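You operate a simulated robot arm through the tools that you are given. There is no shell and no other tool. Be economical: measure what you need, move in short steps, check, and stop when the job is done.

Carry out the task below with a simulated two-armed robot. There is one attempt and no reset: what you move stays moved.

JOB
Change winder I over from red to navy, and move the cap from peg D to navy's peg.
Fine: main switch off before a clip moves, and left off; purple clip to holder 1, grey clip through the blue frame's eye and the disc into the catch.

The check looks at the end state, three seconds after you hand in, the way a careful person would. Anything else that was tipped, shoved, dropped, spilled or broken makes it a failure. Lids that push on must go on centred and level and be pressed home; caps that screw on are set level and turned clockwise until they are tight.

ROBOT AND FRAMES
Two 7-joint arms with two-finger parallel grippers on one trunk, on a base that drives. Base frame: it is fixed to the floor where the robot stands at the start and does not move with it; the origin is under the middle of the robot, x ahead of it, y to its left, z up. Units: mm, degrees, N and s.
The left shoulder is at the start at [50, 168, 1117], the right one opposite. With the tool pointing down near the work surface each hand reaches from about 220 to 660 mm from the robot's upright axis, wherever it stands, measured 20 degrees to its own side. Places, roughly: disc knob at the blue frame [200, -900, 1000]; eye B of the green creel [-1200, -1200, 1400]; eye C of the green creel [-1500, -1200, 1400]; eye on the blue frame [100, -1200, 1400]; grey clip (3x3x5 cm) [-1600, -1200, 1400]; holder 1 of the green creel [-800, -1200, 1400]; main switch of winder i [500, -400, 700]; navy package [-1500, -1000, 1250]; peg [-1500, -1100, 1200]; peg C of the green creel [-1500, -1100, 1200]; peg cap [-1250, -1250, 1250]; purple clip [250, -1250, 1500]; red package [-1250, -1000, 1250]; tension disc at the blue frame [200, -900, 1000]; winder I [300, -700, 500]; yarn catch of winder i [300, -800, 1000]. Payload 1.57 kg a hand.
Tool frame (each hand has its own): the origin (TCP) lies between the finger pads and is the grasp point; the fingertips stand 30 mm ahead of it; z points along the fingers, y is the line along which they close. Largest opening 80 mm; finger width 17, thickness 12; the body of the gripper, 40 by 82 mm, starts 80 mm behind the TCP.
Orientation is told as [roll, pitch, yaw] about the base's x, y, z axes, in that order, counted from this pose: with the fingers straight down and closing along the base's y, the tool's x points along the base's -x, its y along +y and its z along -z.

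CONTROLS
- The arms move only by the tool send_rows. It takes "left_moves", "right_moves" or both (then of equal length, played together; a hand with none holds still); each is a list of rows, each a list of 7 numbers: the shift along the tool's x, y, z in mm, then the turn, a rotation vector about the tool's x, y, z in degrees, then the gripper command, from -1 (fully open) to 1 (shut), values between in proportion. In form: [[tx, ty, tz, wx, wy, wz, jaw], ...]. A call has 1 to 20 rows; each row is the pose to reach, as a shift and turn from the pose commanded when the call began, along the tool's axes at that moment. Rows are played at 5 a second. More than 50 mm and 8.6 degrees between two rows, or a gripper value outside its range, and nothing of the call is played. A pose out of reach is approached as far as the arm can. The call stops where the force on the tool passes 40 N (or 10 N more than at its start, if that is more) or the arm is blocked; 0.2 s more then pass. The fingers move at their own pace (about 45 mm/s each) and stop on an object; they squeeze with about 28 N. The grip force told is the motor's: it shows also when the fingers shut on nothing. Time passes only in rows, and 0.2 s behind the last, so rows that repeat a pose let the fingers close. It gives the time, the measured TCP pose, the force on the tool (base axes), the opening and the grip force at its end, in the units of the frame above (readings bear some noise), with the torque about the TCP (base axes, N m) and any sound that the robot's microphone picked up, and new pictures: "views" is both (left out), scene, wrist or none (wrist: the cameras of the hands that moved).
- Cameras (640 x 400 px; columns grow to the right, rows downward): "scene" is now at [117.5, -48.5, 1340]; the picture's right is [-0.53, -0.85, 0.00], its down [-0.37, 0.23, -0.90] and it looks along [0.77, -0.48, -0.43] (base axes); focal length 214 px, centre (320, 200). "left" rides on the left gripper at [72, 6, -122] in its tool frame; the picture's right is [-0.09, 1.00, 0.00], its down [-0.84, -0.08, -0.54] and it looks along [-0.54, -0.05, 0.84] (tool axes); focal length 238 px, centre (320, 200). "right" rides on the right gripper at [72, -7, -122] in its tool frame; the picture's right is [0.09, 1.00, 0.00], its down [-0.84, 0.08, -0.54] and it looks along [-0.54, 0.05, 0.84] (tool axes); focal length 238 px, centre (320, 200). There is no depth. A picture from a camera that has moved, and an enlarged one, comes with that camera's place and axes in the base frame and with its lens.
- lift_body(by): slides the trunk up (or, below 0, down) by that many mm; the arms and the scene camera ride with it, the base frame stays. It gives what a move gives, with no picture.
- drive_base(legs): drives the robot by 1 to 6 legs, each [ahead, left, turn to the left] in mm, mm and degrees, along the robot's own axes; the way and the turn of a leg run together, so that a leg with both is an arc; at most 1500 mm and 180 degrees a leg. The arms and the cameras ride along, it lands a little off, and it stops where it bumps. It gives what a move gives, and a new picture of the scene camera.
- turn_head(pan, tilt): turns the head with the scene camera to pan (to the left, within 80 degrees either way) and tilt (down, from -29 to 69), counted from straight ahead of the robot. It gives what a move gives, and a new picture of the scene camera.
- inspect(camera, box): a new picture of the part [left, top, right, bottom] of that camera's present view, enlarged. The clock stands still meanwhile.
- hand_in(): hands the job in; it is judged then, once.

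Work in short steps. Places have to be worked out from the pictures, the camera data and where the tool is seen: move nearer, look again, correct. Check each grasp and each placing, and mend what went wrong. You have 120 turns and 260 pictures in all, those below and enlarged ones among them. Open the grippers and draw the arms clear of the work before you hand the job in, unless the task says otherwise; then end with one line.

The tools are called after "Emit:" as a command line: name --argument value ..., lists and objects as JSON in quotes. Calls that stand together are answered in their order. send_rows: Moves the arms, as the interface text tells. Its arguments: {"type":"object","properties":{"left_moves":{"type":"array"},"right_moves":{"type":"array"},"views":{"type":"string","enum":["both","scene","wrist","none"]}},"required":[]} The other tools are called the same way: lift_body (by) slides the trunk up or down; drive_base (legs) drives the base; turn_head (pan, tilt) turns the head that bears the scene camera; inspect (camera, box) takes an enlarged picture of a part of a camera's view; hand_in () hands the job in.

At the start:

```text
t: 0.0
left_position: [281.8, -40.0, 1310.2]
left_orientation: [-0.1, 0.0, 0.0]
left_wrist_force: [-0.4, 0.3, -0.1]
left_moment: [-0.01, -0.01, 0.01]
left_gripper_width: 80.0
left_grip_force: 0.0
right_position: [268.9, -391.4, 1264.3]
right_orientation: [-0.1, 0.0, 0.1]
right_wrist_force: [0.1, 0.0, 0.4]
right_moment: [-0.02, -0.01, -0.02]
right_gripper_width: 80.0
right_grip_force: 0.2
trunk travel left (down, up): [-285.0, 157.0]
robot x, y, heading: [1.5, 3.0, 0.0]
head pan, tilt: [-32.0, 25.6]
```

scene: 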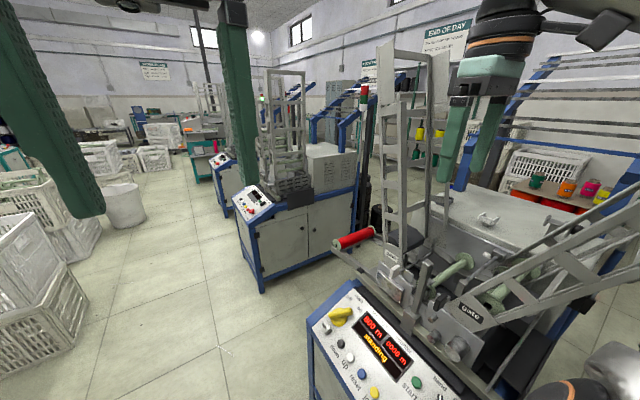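
right: 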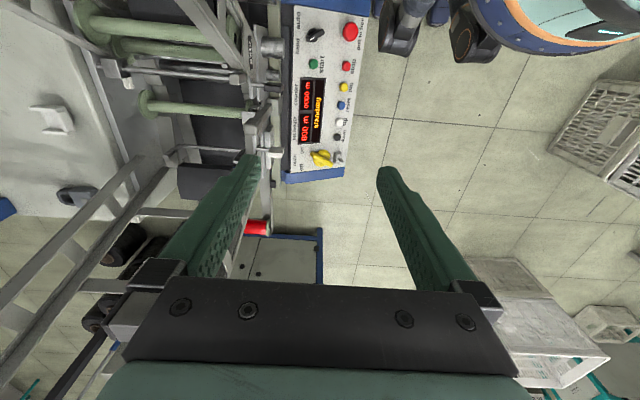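
left: 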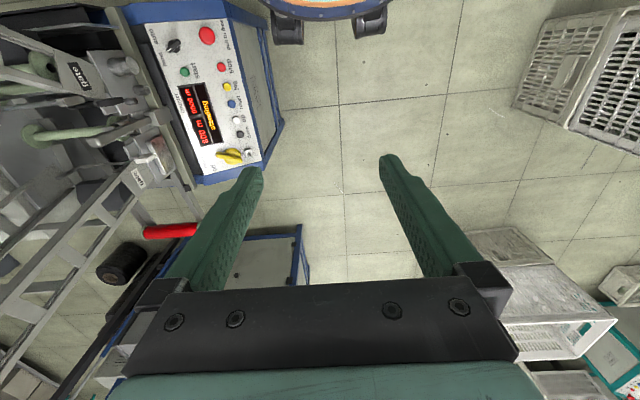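

I'll start by looking closely at the winder panel and the area to the right where the creel should be.

Emit:
inspect --camera "scene" --box '[300, 200, 640, 400]'

Emit:
turn_head --pan -75 --tilt 15

```text
1.88 times, centred on (470, 300) of scene
camera zoom: at [117.5, -48.5, 1340.0], right [-0.53, -0.85, 0.0], down [-0.37, 0.23, -0.9], along [0.77, -0.48, -0.43], focal length 404 px, centre (38, 12)
```

zoom: 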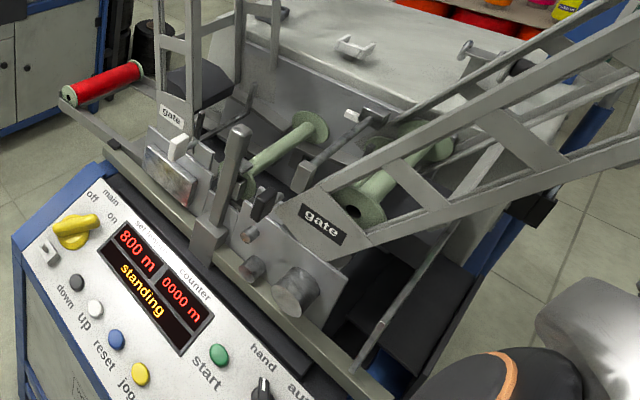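

```text
t: 1.1
left_position: [283.4, -39.1, 1307.8]
left_orientation: [-0.1, 0.4, 0.1]
left_wrist_force: [1.3, 0.4, -0.7]
left_moment: [0.0, -0.02, 0.02]
left_gripper_width: 80.1
left_grip_force: 0.2
right_position: [268.4, -390.4, 1264.9]
right_orientation: [0.0, 0.0, -0.1]
right_wrist_force: [-0.1, 0.1, 0.5]
right_moment: [0.01, -0.02, -0.02]
right_gripper_width: 80.0
right_grip_force: 0.0
trunk travel left (down, up): [-285.0, 157.0]
robot x, y, heading: [0.5, 1.2, -0.1]
head pan, tilt: [-75.0, 15.0]
camera scene: at [77.5, -85.0, 1354.3], right [-0.91, -0.41, 0.0], down [-0.12, 0.26, -0.96], along [0.39, -0.87, -0.29], focal length 214 px, centre (320, 200)
```

scene: 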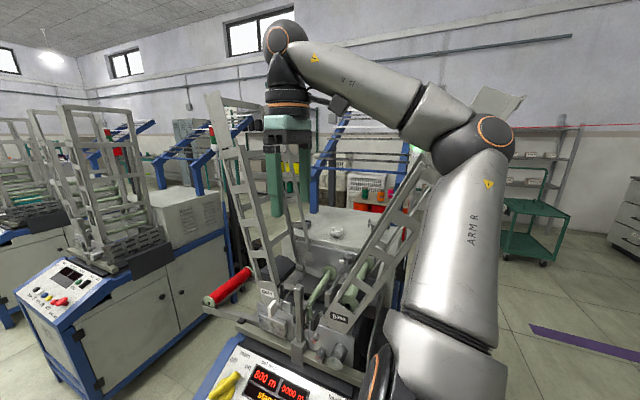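

The green creel is behind the robot on the right. I check the left side for free floor before I back off and turn.

Emit:
turn_head --pan 75 --tilt 35

```text
t: 3.5
left_position: [280.9, -39.9, 1309.1]
left_orientation: [0.0, 0.0, 0.0]
left_wrist_force: [-0.5, 0.2, 0.3]
left_moment: [-0.01, -0.01, -0.04]
left_gripper_width: 79.9
left_grip_force: 0.0
right_position: [267.3, -391.6, 1264.2]
right_orientation: [0.0, 0.0, -0.1]
right_wrist_force: [0.1, -0.1, 0.1]
right_moment: [-0.01, -0.01, 0.06]
right_gripper_width: 80.1
right_grip_force: 0.1
trunk travel left (down, up): [-285.0, 157.0]
robot x, y, heading: [-1.7, -1.3, 0.1]
head pan, tilt: [75.0, 35.0]
camera scene: at [62.3, 85.2, 1325.2], right [0.97, -0.26, 0.0], down [-0.15, -0.55, -0.82], along [0.21, 0.79, -0.57], focal length 214 px, centre (320, 200)
```

scene: 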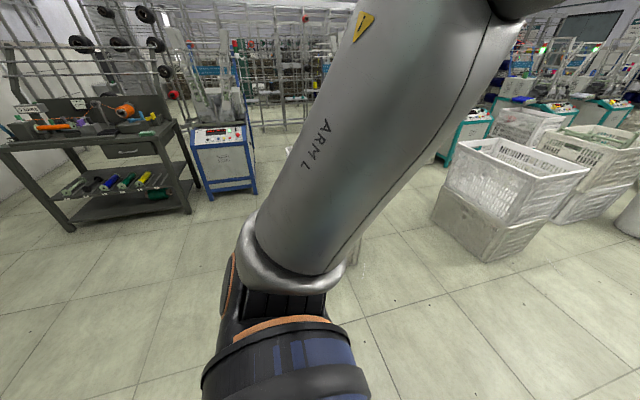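

The left is free for more than a metre. I drive 400 mm left, then turn 90° right in place so the robot faces the machines.

Emit:
drive_base --legs '[[0, 400, 0], [0, 0, -90]]'

Emit:
turn_head --pan -60 --tilt 10

Emit:
turn_head --pan 0 --tilt 15

```text
t: 11.3
left_position: [-37.8, 113.5, 1310.1]
left_orientation: [0.0, 0.0, -89.5]
left_wrist_force: [0.2, -0.5, -0.2]
left_moment: [-0.04, -0.01, 0.01]
left_gripper_width: 79.8
left_grip_force: 0.1
right_position: [-387.8, 125.2, 1265.2]
right_orientation: [0.0, 0.1, -89.5]
right_wrist_force: [0.5, 0.2, 0.2]
right_moment: [-0.02, 0.04, -0.01]
right_gripper_width: 79.9
right_grip_force: 0.1
trunk travel left (down, up): [-285.0, 157.0]
robot x, y, heading: [1.9, 394.6, -89.6]
head pan, tilt: [75.0, 35.0]
camera scene: at [85.5, 334.0, 1325.2], right [-0.25, -0.97, 0.0], down [-0.56, 0.14, -0.82], along [0.79, -0.21, -0.57], focal length 214 px, centre (320, 200)
```

scene: 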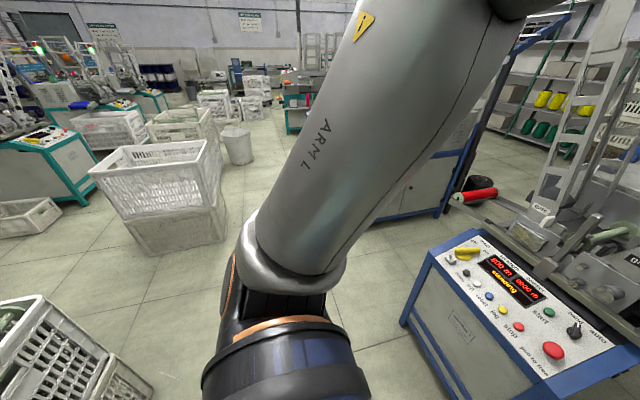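

```text
t: 13.4
left_position: [-37.0, 112.8, 1309.4]
left_orientation: [-0.1, 0.3, -89.5]
left_wrist_force: [0.3, -0.4, 0.0]
left_moment: [-0.01, 0.02, 0.0]
left_gripper_width: 80.1
left_grip_force: 0.1
right_position: [-389.2, 125.1, 1264.9]
right_orientation: [0.1, 0.0, -89.4]
right_wrist_force: [-0.1, -0.4, 0.2]
right_moment: [-0.03, 0.0, 0.02]
right_gripper_width: 80.1
right_grip_force: 0.0
trunk travel left (down, up): [-285.0, 157.0]
robot x, y, heading: [0.6, 394.2, -89.5]
head pan, tilt: [-60.0, 10.0]
camera scene: at [-0.3, 262.9, 1363.1], right [-1.0, 0.01, 0.0], down [0.0, 0.2, -0.98], along [-0.01, -0.98, -0.2], focal length 214 px, centre (320, 200)
```

scene: 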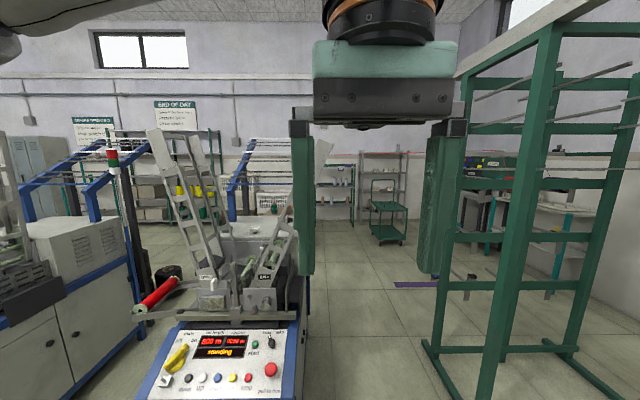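

```text
t: 14.7
left_position: [-38.1, 115.7, 1309.8]
left_orientation: [-0.1, -0.1, -89.6]
left_wrist_force: [0.0, 0.5, -0.3]
left_moment: [-0.01, -0.02, 0.0]
left_gripper_width: 80.2
left_grip_force: 0.0
right_position: [-389.1, 125.2, 1265.0]
right_orientation: [0.0, 0.0, -89.5]
right_wrist_force: [0.1, 0.2, -0.1]
right_moment: [0.0, -0.01, 0.03]
right_gripper_width: 79.8
right_grip_force: 0.0
trunk travel left (down, up): [-285.0, 157.0]
robot x, y, heading: [-3.2, 394.3, -89.5]
head pan, tilt: [0.0, 15.0]
camera scene: at [2.5, 262.7, 1359.8], right [-1.0, -0.02, 0.0], down [-0.01, 0.23, -0.97], along [0.02, -0.97, -0.23], focal length 214 px, centre (320, 200)
```

scene: 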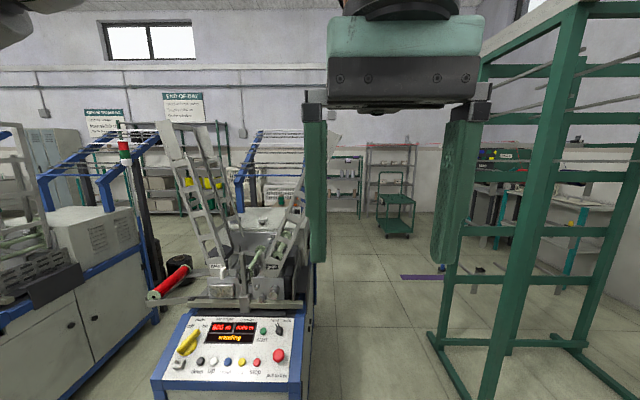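

The head camera lags a little. I look right towards the creel again.

Emit:
turn_head --pan -45 --tilt 10

Emit:
turn_head --pan -46 --tilt 10

```text
t: 15.9
left_position: [-37.3, 112.9, 1310.0]
left_orientation: [-0.1, 0.2, -89.4]
left_wrist_force: [0.1, 0.2, -0.3]
left_moment: [-0.01, 0.02, 0.01]
left_gripper_width: 80.1
left_grip_force: 0.1
right_position: [-388.9, 125.4, 1263.8]
right_orientation: [0.0, 0.0, -89.5]
right_wrist_force: [0.5, -0.4, -0.3]
right_moment: [0.02, -0.01, 0.01]
right_gripper_width: 79.9
right_grip_force: 0.1
trunk travel left (down, up): [-285.0, 157.0]
robot x, y, heading: [0.6, 395.4, -89.6]
head pan, tilt: [-45.0, 10.0]
camera scene: at [-0.4, 263.0, 1363.7], right [-1.0, 0.01, 0.0], down [0.0, 0.19, -0.98], along [-0.01, -0.98, -0.19], focal length 214 px, centre (320, 200)
```

scene: 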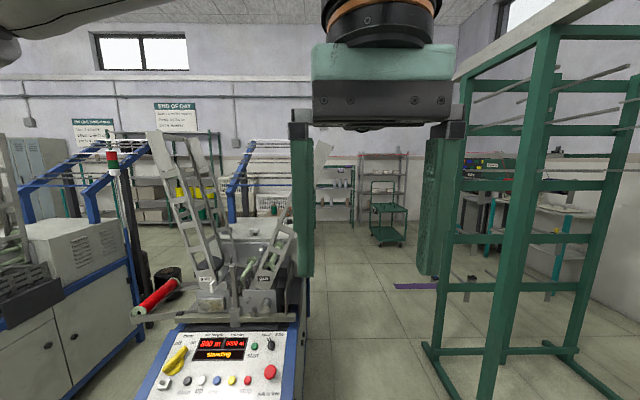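

```text
t: 16.5
left_position: [-36.9, 112.3, 1311.1]
left_orientation: [-0.1, 0.3, -89.5]
left_wrist_force: [-0.1, -0.4, 0.1]
left_moment: [-0.01, -0.02, -0.01]
left_gripper_width: 79.9
left_grip_force: 0.1
right_position: [-389.4, 125.8, 1263.9]
right_orientation: [0.0, 0.0, -89.5]
right_wrist_force: [0.3, -0.1, -0.6]
right_moment: [-0.03, -0.03, 0.0]
right_gripper_width: 79.5
right_grip_force: 0.2
trunk travel left (down, up): [-285.0, 157.0]
robot x, y, heading: [0.9, 397.7, -89.8]
head pan, tilt: [-46.0, 10.0]
camera scene: at [-0.7, 263.0, 1364.0], right [-1.0, 0.01, 0.0], down [0.0, 0.19, -0.98], along [-0.01, -0.98, -0.19], focal length 214 px, centre (320, 200)
```

scene: 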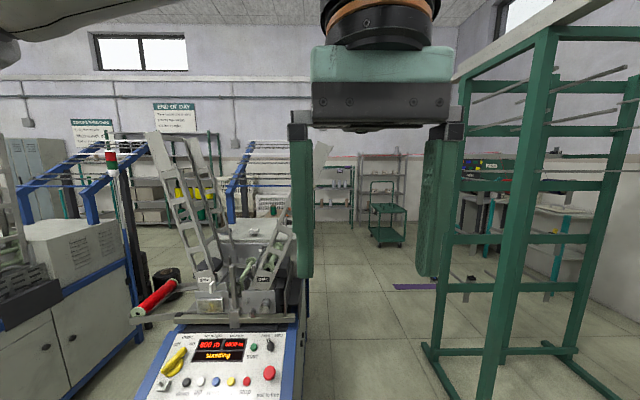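

Emit:
turn_head --pan -40 --tilt 30

```text
t: 17.3
left_position: [-36.6, 111.2, 1305.9]
left_orientation: [0.0, 0.8, -89.5]
left_wrist_force: [0.1, 0.1, -0.9]
left_moment: [0.03, -0.02, 0.01]
left_gripper_width: 79.9
left_grip_force: 0.0
right_position: [-389.5, 125.2, 1264.1]
right_orientation: [0.1, 0.0, -89.5]
right_wrist_force: [-0.5, -0.8, -1.0]
right_moment: [-0.01, -0.02, -0.01]
right_gripper_width: 80.1
right_grip_force: 0.0
trunk travel left (down, up): [-285.0, 157.0]
robot x, y, heading: [0.2, 397.2, -89.7]
head pan, tilt: [-40.0, 30.0]
camera scene: at [-1.4, 262.7, 1359.1], right [-1.0, 0.02, 0.0], down [0.0, 0.24, -0.97], along [-0.02, -0.97, -0.24], focal length 214 px, centre (320, 200)
```

scene: 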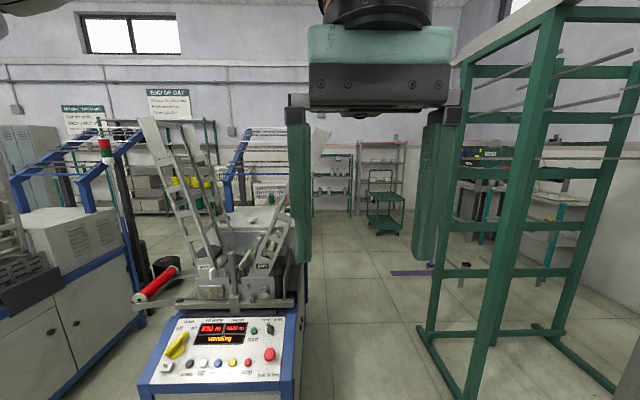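

The left hand's height changed, so the head is resting against the left arm. I move the left hand out to the left and lower it.

Emit:
send_rows --left_moves '[[-20, 40, 0, 0, 0, 0, -1], [-40, 80, 10, 0, 0, 0, -1], [-60, 120, 40, 0, 0, 0, -1], [-70, 160, 70, 0, 0, 0, -1], [-80, 200, 100, 0, 0, 0, -1], [-80, 240, 130, 0, 0, 0, -1], [-80, 280, 160, 0, 0, 0, -1], [-80, 280, 200, 0, 0, 0, -1]]' --views "none"

Emit:
turn_head --pan -50 --tilt 15

```text
refused: row 3 steps farther than a row can; nothing moved
```

```text
t: 18.1
left_position: [-36.9, 112.0, 1309.0]
left_orientation: [-0.4, 0.5, -89.6]
left_wrist_force: [0.1, 1.0, -0.3]
left_moment: [0.02, -0.04, 0.0]
left_gripper_width: 79.9
left_grip_force: 0.0
right_position: [-388.9, 126.4, 1264.9]
right_orientation: [0.1, -0.1, -89.5]
right_wrist_force: [-0.1, 1.0, -0.4]
right_moment: [-0.01, 0.0, -0.02]
right_gripper_width: 80.0
right_grip_force: 0.0
trunk travel left (down, up): [-285.0, 157.0]
robot x, y, heading: [-1.7, 394.8, -89.8]
head pan, tilt: [-50.0, 15.0]
camera scene: at [-0.7, 262.7, 1359.6], right [-1.0, 0.01, 0.0], down [0.0, 0.23, -0.97], along [-0.01, -0.97, -0.23], focal length 214 px, centre (320, 200)
```

scene: 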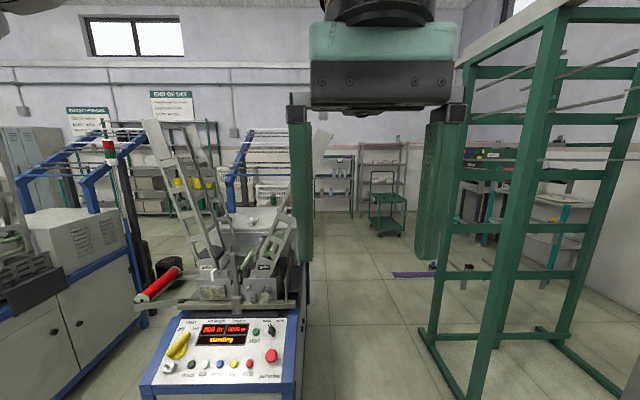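

Same plan with steps within the limit of 50 mm.

Emit:
send_rows --left_moves '[[-15, 35, 0, 0, 0, 0, -1], [-30, 70, 10, 0, 0, 0, -1], [-45, 105, 35, 0, 0, 0, -1], [-55, 140, 60, 0, 0, 0, -1], [-65, 175, 85, 0, 0, 0, -1], [-75, 210, 110, 0, 0, 0, -1], [-80, 245, 140, 0, 0, 0, -1], [-80, 280, 170, 0, 0, 0, -1], [-80, 280, 200, 0, 0, 0, -1]]' --views "none"

Emit:
turn_head --pan -50 --tilt 10

```text
t: 20.1
left_position: [244.6, 37.5, 1109.6]
left_orientation: [-0.1, -0.1, -89.5]
left_wrist_force: [0.2, 0.5, 0.2]
left_moment: [-0.01, 0.03, 0.04]
left_gripper_width: 79.9
left_grip_force: 0.2
right_position: [-388.7, 125.3, 1264.6]
right_orientation: [0.0, 0.0, -89.5]
right_wrist_force: [0.9, -0.8, -1.2]
right_moment: [-0.03, 0.01, 0.02]
right_gripper_width: 80.1
right_grip_force: 0.1
trunk travel left (down, up): [-285.0, 157.0]
robot x, y, heading: [-0.8, 396.2, -89.6]
head pan, tilt: [-50.0, 15.0]
```

```text
t: 20.7
left_position: [246.0, 37.9, 1110.7]
left_orientation: [-0.1, 0.0, -89.5]
left_wrist_force: [0.4, 0.9, -0.3]
left_moment: [0.01, 0.01, -0.03]
left_gripper_width: 79.9
left_grip_force: 0.1
right_position: [-387.2, 125.7, 1264.1]
right_orientation: [0.0, 0.1, -89.5]
right_wrist_force: [-0.2, 0.2, -0.1]
right_moment: [-0.01, 0.02, -0.01]
right_gripper_width: 80.2
right_grip_force: 0.0
trunk travel left (down, up): [-285.0, 157.0]
robot x, y, heading: [0.4, 395.7, -89.7]
head pan, tilt: [-50.0, 10.0]
camera scene: at [-70.5, 295.8, 1365.3], right [-0.65, 0.76, 0.0], down [0.13, 0.11, -0.98], along [-0.75, -0.64, -0.17], focal length 214 px, centre (320, 200)
```

scene: 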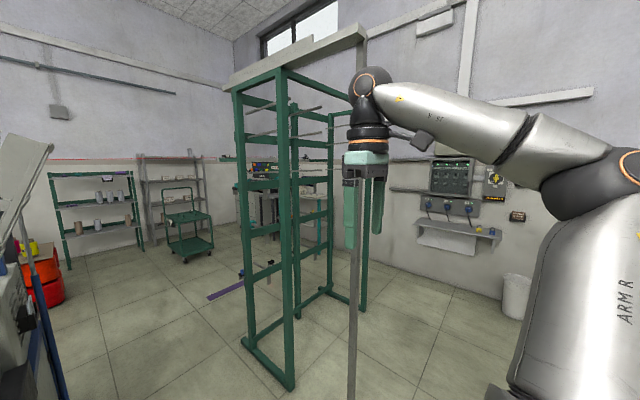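

The creel spans roughly x -780…-1780, y -600…-1060 with its pegs on the far side, and the red yarn crosses the corridor at about z 1400. First job is the main switch: I drive in front of the winder's panel so the left hand can reach the knob.

Emit:
drive_base --legs '[[0, 300, 0], [200, 0, 0]]'

Emit:
turn_head --pan 15 --tilt 50

```text
t: 25.1
left_position: [547.4, -154.5, 1110.2]
left_orientation: [-0.1, -0.1, -88.6]
left_wrist_force: [-0.5, -0.3, 0.1]
left_moment: [0.02, 0.0, 0.01]
left_gripper_width: 79.9
left_grip_force: 0.1
right_position: [-88.4, -77.6, 1264.4]
right_orientation: [0.0, 0.0, -88.6]
right_wrist_force: [-0.6, 0.2, -1.1]
right_moment: [0.04, 0.02, 0.0]
right_gripper_width: 80.0
right_grip_force: 0.1
trunk travel left (down, up): [-285.0, 157.0]
robot x, y, heading: [297.8, 205.2, -88.6]
head pan, tilt: [-50.0, 10.0]
camera scene: at [227.9, 97.8, 1365.2], right [-0.66, 0.75, 0.0], down [0.13, 0.12, -0.98], along [-0.74, -0.65, -0.17], focal length 214 px, centre (320, 200)
```

scene: 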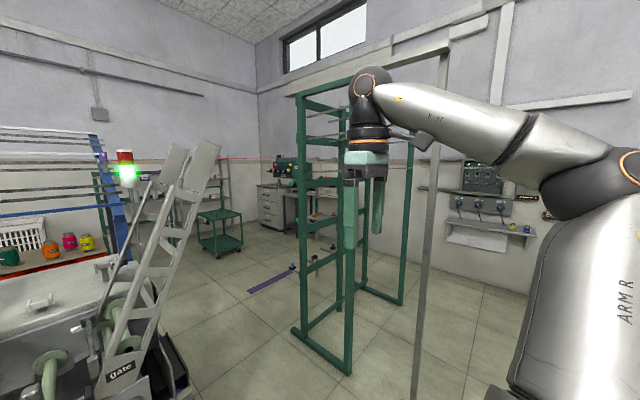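

```text
t: 26.4
left_position: [547.4, -154.8, 1110.2]
left_orientation: [-0.1, 0.0, -88.7]
left_wrist_force: [0.2, -0.4, -1.2]
left_moment: [0.02, -0.01, 0.02]
left_gripper_width: 79.7
left_grip_force: 0.2
right_position: [-87.1, -76.7, 1264.1]
right_orientation: [-0.1, -0.1, -88.6]
right_wrist_force: [-0.8, 0.0, 0.1]
right_moment: [0.01, -0.02, -0.01]
right_gripper_width: 80.2
right_grip_force: 0.1
trunk travel left (down, up): [-285.0, 157.0]
robot x, y, heading: [291.2, 200.0, -88.7]
head pan, tilt: [15.0, 50.0]
camera scene: at [319.3, 86.0, 1303.5], right [-0.96, -0.28, 0.0], down [-0.21, 0.73, -0.64], along [0.18, -0.62, -0.77], focal length 214 px, centre (320, 200)
```

scene: 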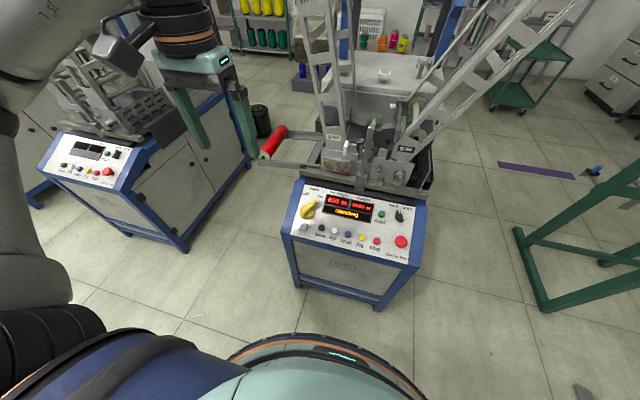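

Zoom on the main switch.

Emit:
inspect --camera "scene" --box '[270, 170, 430, 270]'

Emit:
inspect --camera "left" --box '[0, 0, 320, 200]'

```text
4.00 times, centred on (350, 220) of scene
camera zoom: at [319.3, 86.0, 1303.5], right [-0.96, -0.28, 0.0], down [-0.21, 0.73, -0.64], along [0.18, -0.62, -0.77], focal length 858 px, centre (200, 120)
```

zoom: 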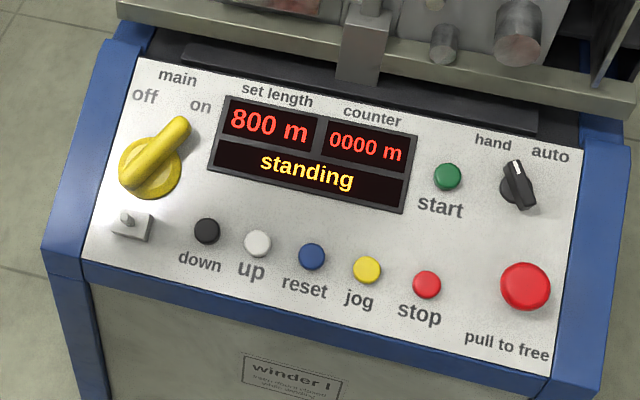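

```text
2.00 times, centred on (160, 100) of left
camera zoom: at [552.9, -82.4, 1232.6], right [1.0, -0.07, 0.0], down [-0.06, -0.84, 0.54], along [-0.04, -0.54, -0.84], focal length 477 px, centre (640, 400)
```

zoom: 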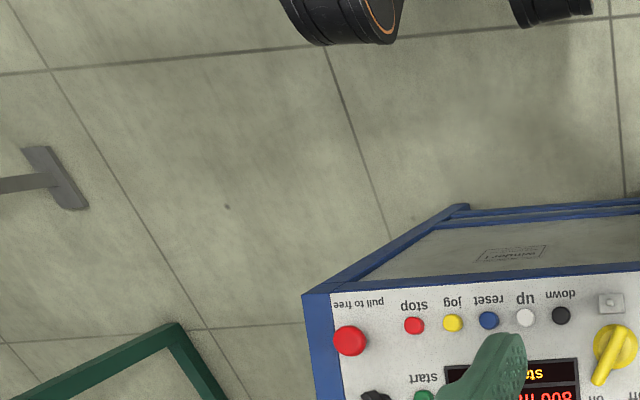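

Triangulating from both cameras, the knob hub is at about (496, -361, 671) and its lever tip at (475, -392, 701), pointing to "on". I bring the left hand above the lever, turned so the fingers straddle it.

Emit:
send_rows --left_moves '[[-25, -8, 34, 0, 0, 4, -0.2], [-50, -15, 68, 0, 0, 8, -0.2], [-74, -23, 102, 0, 0, 12, -0.2], [-99, -30, 136, 0, 0, 16, -0.2], [-124, -38, 170, 0, 0, 20, -0.2], [-148, -45, 205, 0, 0, 24, -0.2], [-173, -53, 240, 0, 0, 28, -0.2], [-198, -60, 275, 0, 0, 31, -0.2], [-222, -68, 310, 0, 0, 34, -0.2], [-222, -68, 310, 0, 0, 34, -0.2]]' --views "both"

Emit:
inspect --camera "scene" --box '[250, 140, 410, 240]'

```text
t: 28.6
left_position: [491.4, -353.5, 832.0]
left_orientation: [0.0, -0.1, -119.4]
left_wrist_force: [0.1, -0.2, -0.3]
left_moment: [0.02, 0.01, 0.0]
left_gripper_width: 47.9
left_grip_force: 0.0
left hand out of reach, approached as far as the arm can: row 9, 10
right_position: [-87.0, -77.5, 1265.8]
right_orientation: [0.0, 0.0, -88.6]
right_wrist_force: [0.0, 0.7, 0.3]
right_moment: [0.01, 0.01, 0.0]
right_gripper_width: 80.1
right_grip_force: 0.0
trunk travel left (down, up): [-285.0, 157.0]
robot x, y, heading: [294.4, 200.4, -88.6]
head pan, tilt: [15.0, 50.0]
camera scene: at [319.2, 86.1, 1303.4], right [-0.96, -0.28, 0.0], down [-0.22, 0.73, -0.64], along [0.18, -0.62, -0.77], focal length 214 px, centre (320, 200)
camera left: at [533.5, -292.0, 954.6], right [0.82, -0.57, 0.0], down [-0.48, -0.69, 0.54], along [-0.31, -0.45, -0.84], focal length 238 px, centre (320, 200)
```

scene: 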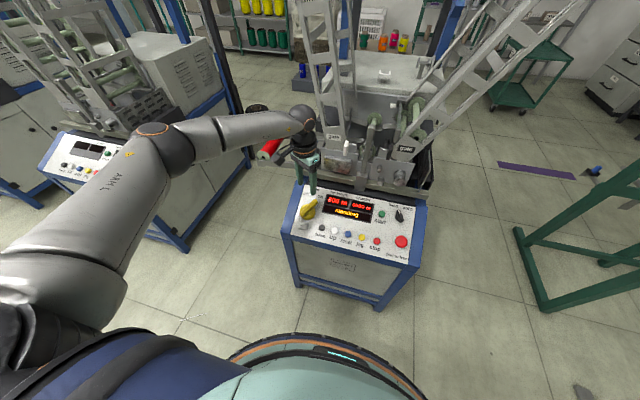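
left: 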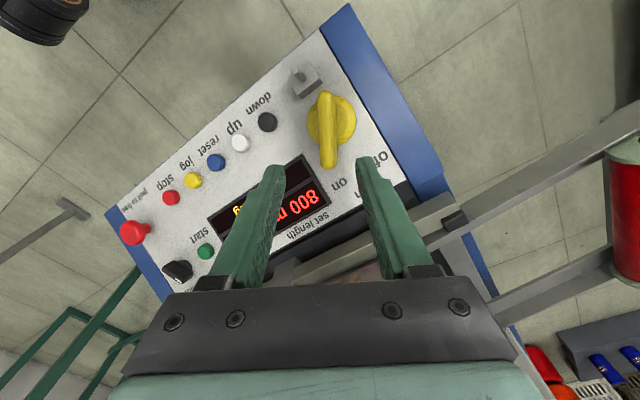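

```text
4.00 times, centred on (330, 190) of scene
camera zoom: at [319.2, 86.1, 1303.4], right [-0.96, -0.28, 0.0], down [-0.22, 0.73, -0.64], along [0.18, -0.62, -0.77], focal length 858 px, centre (280, 240)
```

zoom: 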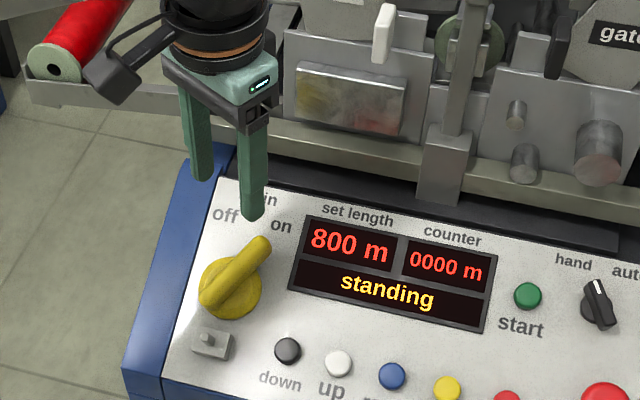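

The arm is at its limit at this height. I raise the hand 150 mm, then lower the trunk 200 mm to get better reach.

Emit:
send_rows --left_moves '[[0, 0, -40, 0, 0, 0, -0.2], [0, 0, -80, 0, 0, 0, -0.2], [0, 0, -120, 0, 0, 0, -0.2], [0, 0, -160, 0, 0, 0, -0.2], [0, 0, -200, 0, 0, 0, -0.2]]' --views "none"

Emit:
lift_body --by -200

```text
t: 29.9
left_position: [490.9, -350.4, 1004.1]
left_orientation: [0.0, 0.1, -119.5]
left_wrist_force: [0.1, 0.3, -0.3]
left_moment: [-0.01, 0.01, 0.01]
left_gripper_width: 48.0
left_grip_force: 0.0
left hand out of reach, approached as far as the arm can: row 5
right_position: [-87.1, -76.9, 1263.9]
right_orientation: [0.0, 0.0, -88.6]
right_wrist_force: [-0.4, -0.6, -0.4]
right_moment: [-0.02, -0.01, -0.01]
right_gripper_width: 79.9
right_grip_force: 0.1
trunk travel left (down, up): [-285.0, 157.0]
robot x, y, heading: [292.9, 200.4, -89.0]
head pan, tilt: [15.0, 50.0]
```

```text
t: 32.0
left_position: [489.7, -349.2, 804.4]
left_orientation: [0.0, -0.1, -119.5]
left_wrist_force: [0.4, 0.0, 0.9]
left_moment: [0.02, 0.03, -0.04]
left_gripper_width: 48.1
left_grip_force: 0.3
right_position: [-88.1, -76.5, 1064.8]
right_orientation: [0.0, 0.0, -88.6]
right_wrist_force: [-0.1, -1.2, 0.2]
right_moment: [0.01, 0.03, -0.02]
right_gripper_width: 79.7
right_grip_force: 0.1
trunk travel left (down, up): [-85.0, 357.0]
robot x, y, heading: [296.5, 197.0, -88.7]
head pan, tilt: [15.0, 50.0]
```

I draw the hand back 90 mm and drive 90 mm ahead so the arm isn't at full stretch.

Emit:
send_rows --left_moves '[[39, -22, 0, 0, 0, 0, -0.2], [78, -44, 0, 0, 0, 0, -0.2]]' --views "none"

Emit:
drive_base --legs '[[90, 0, 0]]'

Emit:
inspect --camera "left" --box '[0, 0, 640, 400]'

```text
t: 32.6
left_position: [489.6, -258.6, 808.2]
left_orientation: [0.0, -0.1, -119.4]
left_wrist_force: [0.0, 0.6, -0.4]
left_moment: [0.01, 0.0, 0.01]
left_gripper_width: 48.0
left_grip_force: 0.0
right_position: [-88.7, -76.2, 1064.9]
right_orientation: [0.0, -0.1, -88.6]
right_wrist_force: [-0.2, 0.1, -0.4]
right_moment: [0.02, -0.02, 0.0]
right_gripper_width: 79.9
right_grip_force: 0.0
trunk travel left (down, up): [-85.0, 357.0]
robot x, y, heading: [298.5, 199.2, -88.7]
head pan, tilt: [15.0, 50.0]
```

```text
t: 33.7
left_position: [492.3, -349.9, 807.3]
left_orientation: [0.0, -0.1, -119.5]
left_wrist_force: [0.3, 0.8, -0.3]
left_moment: [0.01, 0.02, 0.0]
left_gripper_width: 48.1
left_grip_force: 0.1
right_position: [-84.9, -167.9, 1064.1]
right_orientation: [0.0, -0.2, -88.6]
right_wrist_force: [-0.7, 0.5, -0.3]
right_moment: [0.01, 0.0, 0.02]
right_gripper_width: 80.0
right_grip_force: 0.1
trunk travel left (down, up): [-85.0, 357.0]
robot x, y, heading: [297.5, 110.0, -88.8]
head pan, tilt: [15.0, 50.0]
camera scene: at [321.5, -4.4, 1103.4], right [-0.96, -0.28, 0.0], down [-0.22, 0.74, -0.64], along [0.18, -0.62, -0.77], focal length 214 px, centre (320, 200)
```

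scene: 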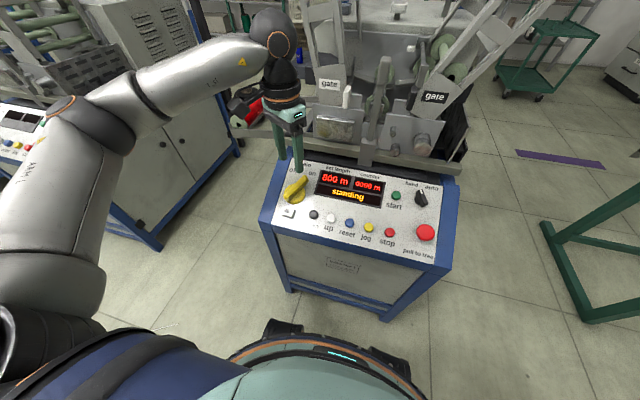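

```text
1.00 times, centred on (320, 200) of left (not enlarged: the box is as wide or as high as the picture)
camera zoom: at [533.7, -289.6, 930.4], right [0.82, -0.57, 0.0], down [-0.48, -0.69, 0.54], along [-0.31, -0.45, -0.84], focal length 238 px, centre (320, 200)
```

zoom: 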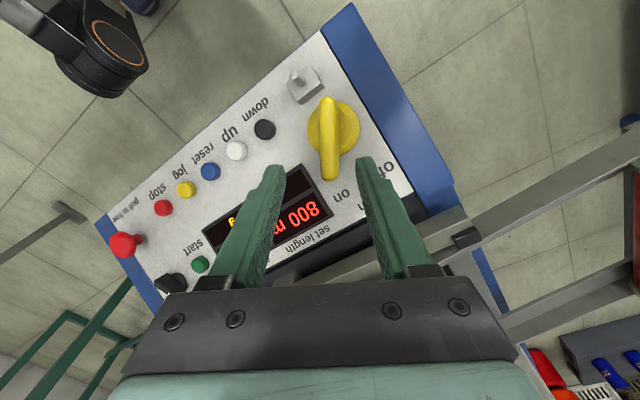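

The lever lines up with the hand; it lies ~24 mm ahead and ~7 mm to the tool's +y, ~100 mm below. I lower over it.

Emit:
send_rows --left_moves '[[-12, 7, 20, 0, 0, 0, -0.2], [-24, 7, 50, 0, 0, 0, -0.2], [-24, 7, 75, 0, 0, 0, -0.2], [-24, 7, 97, 0, 0, 0, -0.2], [-24, 7, 97, 0, 0, 0, -0.2]]' --views "wrist"

Emit:
inspect --camera "scene" --box '[230, 130, 390, 230]'

```text
t: 34.9
left_position: [484.7, -372.5, 709.0]
left_orientation: [0.0, -0.1, -119.5]
left_wrist_force: [0.2, -0.4, -0.6]
left_moment: [0.02, 0.04, 0.01]
left_gripper_width: 48.1
left_grip_force: 0.0
right_position: [-85.5, -167.8, 1064.7]
right_orientation: [0.1, -0.1, -88.7]
right_wrist_force: [1.0, 0.1, -0.3]
right_moment: [0.02, 0.03, 0.01]
right_gripper_width: 80.2
right_grip_force: 0.1
trunk travel left (down, up): [-85.0, 357.0]
robot x, y, heading: [299.2, 110.8, -88.7]
head pan, tilt: [15.0, 50.0]
camera left: at [526.9, -312.5, 831.3], right [0.82, -0.57, 0.0], down [-0.48, -0.69, 0.54], along [-0.31, -0.45, -0.84], focal length 238 px, centre (320, 200)
```

left: 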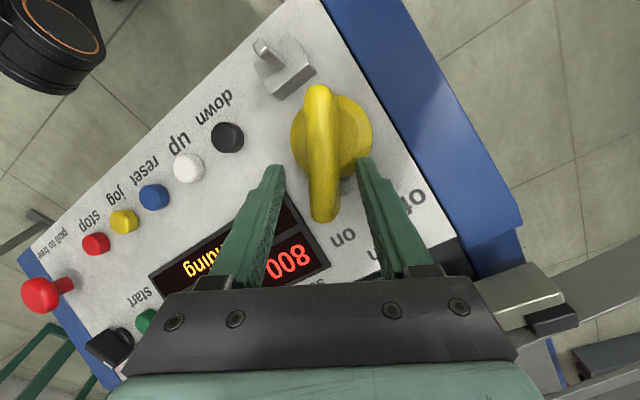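

```text
4.00 times, centred on (310, 180) of scene
camera zoom: at [321.5, -4.4, 1103.4], right [-0.96, -0.28, 0.0], down [-0.22, 0.74, -0.64], along [0.18, -0.62, -0.77], focal length 858 px, centre (360, 280)
```

zoom: 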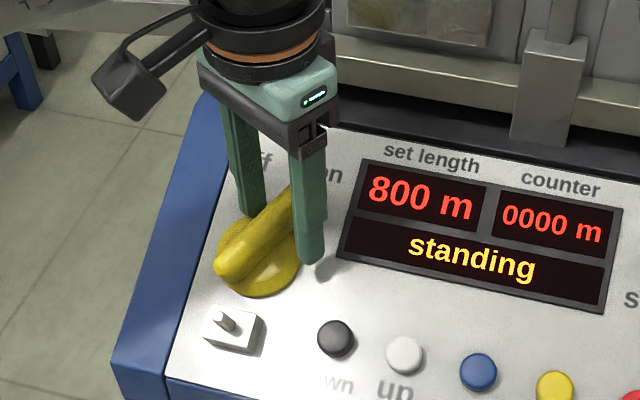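

The lever sits between the fingers. I narrow the gap and swing the hand counter-clockwise about the hub from "on" to "off".

Emit:
send_rows --left_moves '[[0, 1, 0, 0, 0, 0, 0.5], [0, 1, 0, 0, 0, 0, 0.5], [0, 2.5, 0, 0, 0, -8, 0.5], [0, 5, 0, 0, 0, -16, 0.5], [0.7, 7.5, 0, 0, 0, -24, 0.5], [1.7, 9.8, 0, 0, 0, -32, 0.5], [2.9, 12, 0, 0, 0, -40, 0.5], [4.5, 14, 0, 0, 0, -48, 0.5], [6.3, 15.8, 0, 0, 0, -56, 0.5], [8.3, 17.3, 0, 0, 0, -64, 0.5], [10.5, 18.5, 0, 0, 0, -72, 0.5], [12.9, 19.4, 0, 0, 0, -80, 0.5]]' --views "wrist"

Emit:
inspect --camera "scene" --box '[230, 130, 390, 230]'

```text
t: 37.5
left_position: [510.8, -372.2, 709.9]
left_orientation: [0.1, -0.1, -39.5]
left_wrist_force: [25.5, 0.2, -6.1]
left_moment: [-0.08, 0.46, -1.67]
left_gripper_width: 30.7
left_grip_force: 39.7
right_position: [-83.8, -168.2, 1064.5]
right_orientation: [-0.1, 0.0, -88.6]
right_wrist_force: [-0.6, -0.2, 0.0]
right_moment: [0.01, -0.02, -0.01]
right_gripper_width: 80.0
right_grip_force: 0.0
trunk travel left (down, up): [-85.0, 357.0]
robot x, y, heading: [295.3, 109.8, -88.7]
head pan, tilt: [15.0, 50.0]
camera left: at [460.2, -320.6, 831.2], right [0.7, 0.71, 0.0], down [0.59, -0.59, 0.54], along [0.39, -0.38, -0.84], focal length 238 px, centre (320, 200)
```

left: 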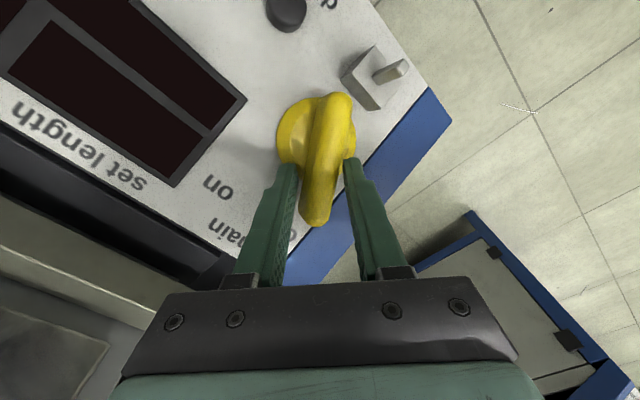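

```text
4.00 times, centred on (310, 180) of scene
camera zoom: at [323.2, -4.7, 1103.3], right [-0.96, -0.28, 0.0], down [-0.22, 0.74, -0.64], along [0.18, -0.62, -0.77], focal length 858 px, centre (360, 280)
```

zoom: 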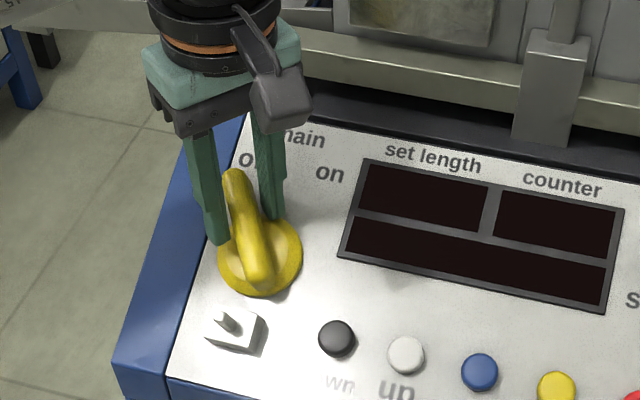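

The display went dark: the main switch is off. I open, lift clear, and draw the left hand back.

Emit:
send_rows --left_moves '[[0, 0, 0, 0, 0, 0, -0.2], [0, 0, 0, 0, 0, 0, -0.2], [0, 0, -35, 0, 0, 0, -0.2], [0, 0, -75, 0, 0, 0, -0.2], [0, 0, -115, 0, 0, 8, -0.2], [20, 20, -155, 0, 0, 16, -0.2], [40, 40, -190, 0, 0, 24, -0.2], [60, 65, -220, 0, 0, 32, -0.2], [75, 90, -250, 0, 0, 40, -0.2], [90, 110, -280, 0, 0, 48, -0.2]]' --views "none"

Emit:
inspect --camera "scene" --box '[230, 100, 470, 250]'

Emit:
lift_body --by 200

```text
t: 39.7
left_position: [510.9, -227.9, 990.1]
left_orientation: [-0.1, -0.1, -87.7]
left_wrist_force: [-0.2, -0.8, -0.1]
left_moment: [-0.01, 0.0, 0.0]
left_gripper_width: 48.2
left_grip_force: 0.1
right_position: [-85.8, -167.0, 1064.6]
right_orientation: [0.0, -0.1, -88.7]
right_wrist_force: [-0.2, 0.4, -0.3]
right_moment: [0.01, 0.0, -0.01]
right_gripper_width: 80.0
right_grip_force: 0.0
trunk travel left (down, up): [-85.0, 357.0]
robot x, y, heading: [299.9, 111.9, -88.9]
head pan, tilt: [15.0, 50.0]
```

```text
2.67 times, centred on (350, 175) of scene
camera zoom: at [321.4, -4.2, 1103.4], right [-0.96, -0.28, 0.0], down [-0.22, 0.73, -0.64], along [0.18, -0.62, -0.77], focal length 572 px, centre (240, 267)
```

zoom: 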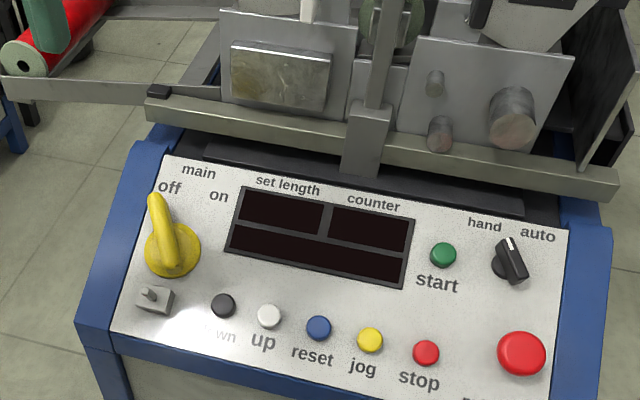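

```text
t: 41.9
left_position: [511.2, -227.6, 1191.0]
left_orientation: [0.0, -0.1, -87.5]
left_wrist_force: [1.1, -0.5, 0.1]
left_moment: [-0.02, -0.01, -0.01]
left_gripper_width: 47.8
left_grip_force: 0.1
right_position: [-85.6, -168.0, 1264.4]
right_orientation: [0.0, -0.2, -88.6]
right_wrist_force: [-0.9, 0.3, 1.1]
right_moment: [0.04, 0.02, -0.03]
right_gripper_width: 80.0
right_grip_force: 0.1
trunk travel left (down, up): [-285.0, 157.0]
robot x, y, heading: [300.3, 107.2, -88.4]
head pan, tilt: [15.0, 50.0]
```

Switch confirmed at "off". Now I back away and shift right towards the corridor between winder and creel, to look at the blue frame's eye and the purple clip.

Emit:
drive_base --legs '[[-200, 0, 0], [0, -500, 0]]'

Emit:
turn_head --pan 0 --tilt 10

```text
t: 48.1
left_position: [-1.2, -37.6, 1192.1]
left_orientation: [0.0, -0.2, -86.9]
left_wrist_force: [1.3, 0.0, 0.7]
left_moment: [-0.04, -0.03, 0.01]
left_gripper_width: 47.5
left_grip_force: 0.1
right_position: [-597.8, 17.5, 1264.8]
right_orientation: [0.1, -0.1, -88.2]
right_wrist_force: [0.1, -0.4, 0.3]
right_moment: [-0.02, 0.0, -0.02]
right_gripper_width: 79.9
right_grip_force: 0.1
trunk travel left (down, up): [-285.0, 157.0]
robot x, y, heading: [-218.6, 292.9, -88.2]
head pan, tilt: [15.0, 50.0]
camera scene: at [-191.9, 184.2, 1303.4], right [-0.96, -0.29, 0.0], down [-0.22, 0.73, -0.64], along [0.19, -0.62, -0.77], focal length 214 px, centre (320, 200)
```

scene: 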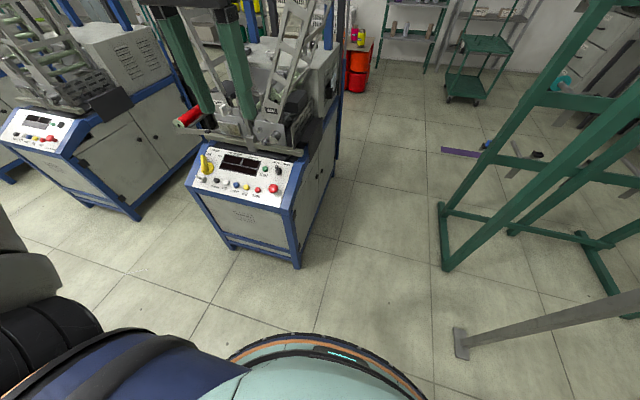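

```text
t: 49.2
left_position: [-0.2, -37.2, 1191.6]
left_orientation: [-0.1, -0.1, -87.0]
left_wrist_force: [-0.9, -1.0, -0.2]
left_moment: [-0.02, -0.02, -0.03]
left_gripper_width: 48.1
left_grip_force: 0.1
right_position: [-596.8, 18.1, 1264.9]
right_orientation: [0.1, 0.0, -88.1]
right_wrist_force: [-0.1, -0.3, -0.2]
right_moment: [-0.03, 0.0, 0.0]
right_gripper_width: 80.1
right_grip_force: 0.2
trunk travel left (down, up): [-285.0, 157.0]
robot x, y, heading: [-216.0, 297.9, -88.2]
head pan, tilt: [0.0, 10.0]
camera scene: at [-211.1, 165.0, 1365.2], right [-1.0, -0.03, 0.0], down [-0.01, 0.17, -0.98], along [0.03, -0.98, -0.17], focal length 214 px, centre (320, 200)
```

scene: 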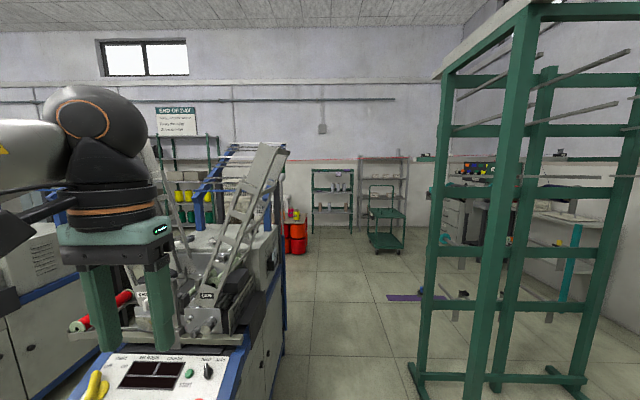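

The corridor is clear. I tuck the left hand inward and lower, then go ahead into the corridor.

Emit:
send_rows --left_moves '[[0, -30, 30, 0, 0, 0, -0.2], [0, -60, 60, 0, 0, 0, -0.2], [0, -90, 90, 0, 0, 0, -0.2], [0, -110, 130, 0, 0, 0, -0.2]]' --views "none"

Emit:
drive_base --legs '[[0, -130, 0], [650, 0, 0]]'

Emit:
turn_head --pan 30 --tilt 0

Emit:
turn_head --pan -30 --tilt 0

```text
t: 50.2
left_position: [-111.6, -44.6, 1060.9]
left_orientation: [-0.1, -0.1, -86.9]
left_wrist_force: [-0.4, 0.2, 0.3]
left_moment: [-0.01, 0.03, -0.04]
left_gripper_width: 48.1
left_grip_force: 0.1
right_position: [-597.9, 17.4, 1264.9]
right_orientation: [-0.1, 0.0, -88.0]
right_wrist_force: [0.2, -1.1, 0.2]
right_moment: [-0.01, 0.01, -0.03]
right_gripper_width: 79.9
right_grip_force: 0.0
trunk travel left (down, up): [-285.0, 157.0]
robot x, y, heading: [-218.5, 296.6, -87.9]
head pan, tilt: [0.0, 10.0]
```

```text
t: 54.4
left_position: [-232.7, -526.1, 1060.3]
left_orientation: [0.2, 0.8, -86.0]
left_wrist_force: [-0.5, 0.1, -0.2]
left_moment: [-0.02, 0.02, -0.01]
left_gripper_width: 47.8
left_grip_force: 0.1
right_position: [-725.0, -464.2, 1266.2]
right_orientation: [0.4, -0.7, -87.9]
right_wrist_force: [-0.2, -0.9, 0.0]
right_moment: [0.02, -0.01, 0.03]
right_gripper_width: 80.1
right_grip_force: 0.0
trunk travel left (down, up): [-285.0, 157.0]
robot x, y, heading: [-337.9, -196.3, -87.8]
head pan, tilt: [0.0, 10.0]
stopped in leg 2: the robot was blocked; the commanded pose is now the measured one
camera scene: at [-338.8, -313.7, 1367.6], right [-1.0, -0.04, -0.01], down [0.0, 0.16, -0.99], along [0.04, -0.99, -0.16], focal length 214 px, centre (320, 200)
```

scene: 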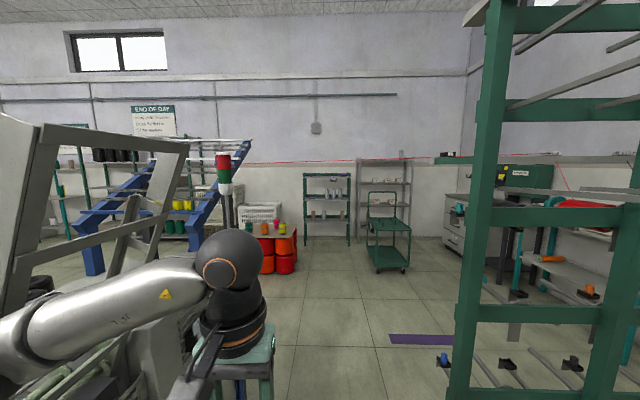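

```text
t: 55.3
left_position: [-231.7, -525.7, 1059.2]
left_orientation: [0.2, 0.4, -86.2]
left_wrist_force: [-0.2, -0.4, -0.6]
left_moment: [0.02, 0.0, 0.04]
left_gripper_width: 48.1
left_grip_force: 0.1
right_position: [-723.6, -461.8, 1265.5]
right_orientation: [0.3, -0.9, -87.9]
right_wrist_force: [0.6, 0.2, -1.0]
right_moment: [0.01, -0.02, -0.02]
right_gripper_width: 80.1
right_grip_force: 0.2
trunk travel left (down, up): [-285.0, 157.0]
robot x, y, heading: [-336.9, -195.3, -88.0]
head pan, tilt: [30.0, 0.0]
camera scene: at [-293.8, -295.2, 1383.1], right [-0.85, -0.53, 0.0], down [0.01, -0.02, -1.0], along [0.53, -0.85, 0.02], focal length 214 px, centre (320, 200)
```

scene: 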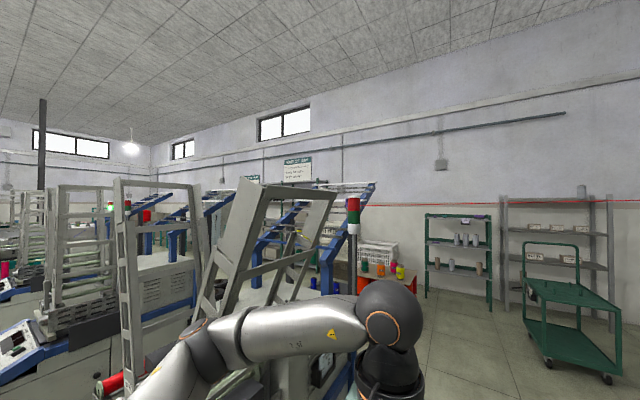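

```text
t: 56.6
left_position: [-232.1, -525.7, 1059.8]
left_orientation: [0.2, 0.5, -86.1]
left_wrist_force: [-0.2, 0.0, 0.3]
left_moment: [0.0, -0.01, -0.01]
left_gripper_width: 48.1
left_grip_force: 0.1
right_position: [-722.9, -462.1, 1265.6]
right_orientation: [0.3, -0.9, -87.9]
right_wrist_force: [1.2, 0.3, 1.0]
right_moment: [-0.03, 0.0, 0.01]
right_gripper_width: 80.1
right_grip_force: 0.1
trunk travel left (down, up): [-285.0, 157.0]
robot x, y, heading: [-336.7, -193.0, -87.8]
head pan, tilt: [-30.0, 0.0]
camera scene: at [-383.4, -298.3, 1382.7], right [-0.88, 0.47, -0.01], down [0.01, -0.02, -1.0], along [-0.47, -0.88, 0.01], focal length 214 px, centre (320, 200)
```

scene: 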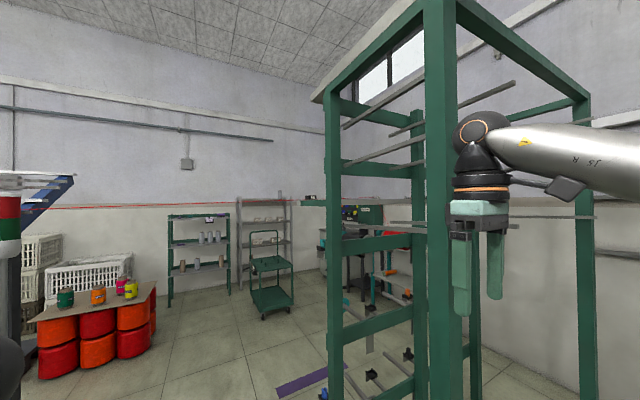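

The drive was blocked, likely the left elbow against the winder's gate or the right arm near the creel post. I back straight off and check.

Emit:
drive_base --legs '[[-200, 0, 0]]'

Emit:
turn_head --pan 40 --tilt 25

```text
t: 58.2
left_position: [-237.3, -333.9, 1054.2]
left_orientation: [0.0, 1.3, -86.6]
left_wrist_force: [0.5, -0.1, 1.2]
left_moment: [0.0, 0.0, -0.01]
left_gripper_width: 48.0
left_grip_force: 0.0
right_position: [-726.4, -270.5, 1264.0]
right_orientation: [0.0, 0.0, -88.2]
right_wrist_force: [0.0, 0.7, -0.1]
right_moment: [-0.01, -0.01, 0.0]
right_gripper_width: 79.9
right_grip_force: 0.0
trunk travel left (down, up): [-285.0, 157.0]
robot x, y, heading: [-344.0, 8.9, -88.3]
head pan, tilt: [-30.0, 0.0]
camera scene: at [-385.1, -110.6, 1381.4], right [-0.88, 0.47, 0.0], down [0.0, 0.0, -1.0], along [-0.47, -0.88, 0.0], focal length 214 px, centre (320, 200)
```

scene: 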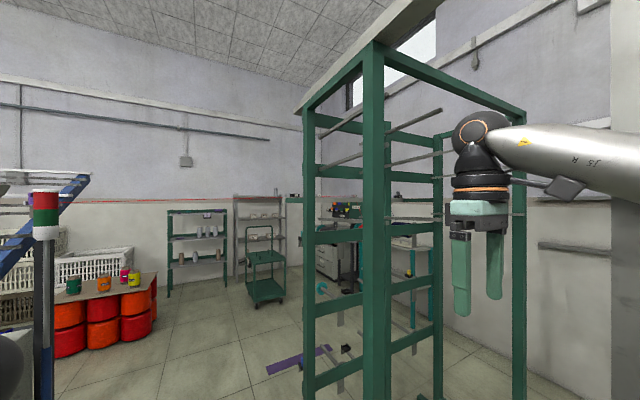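

```text
t: 59.6
left_position: [-237.0, -334.7, 1052.9]
left_orientation: [-0.1, 1.4, -86.5]
left_wrist_force: [-0.6, 0.0, 0.3]
left_moment: [0.01, 0.0, -0.02]
left_gripper_width: 48.1
left_grip_force: 0.0
right_position: [-725.7, -272.0, 1263.4]
right_orientation: [0.1, 0.1, -88.2]
right_wrist_force: [-0.2, 0.4, -0.1]
right_moment: [-0.02, 0.03, 0.02]
right_gripper_width: 80.2
right_grip_force: 0.0
trunk travel left (down, up): [-285.0, 157.0]
robot x, y, heading: [-343.7, 12.0, -88.4]
head pan, tilt: [40.0, 25.0]
camera scene: at [-281.2, -100.9, 1340.9], right [-0.75, -0.67, 0.0], down [-0.28, 0.32, -0.91], along [0.6, -0.68, -0.42], focal length 214 px, centre (320, 200)
```

scene: 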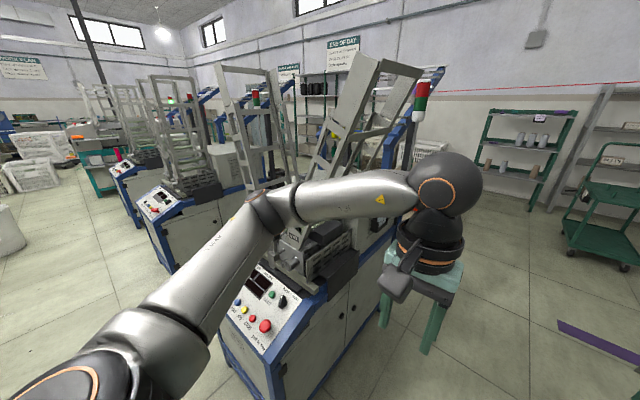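

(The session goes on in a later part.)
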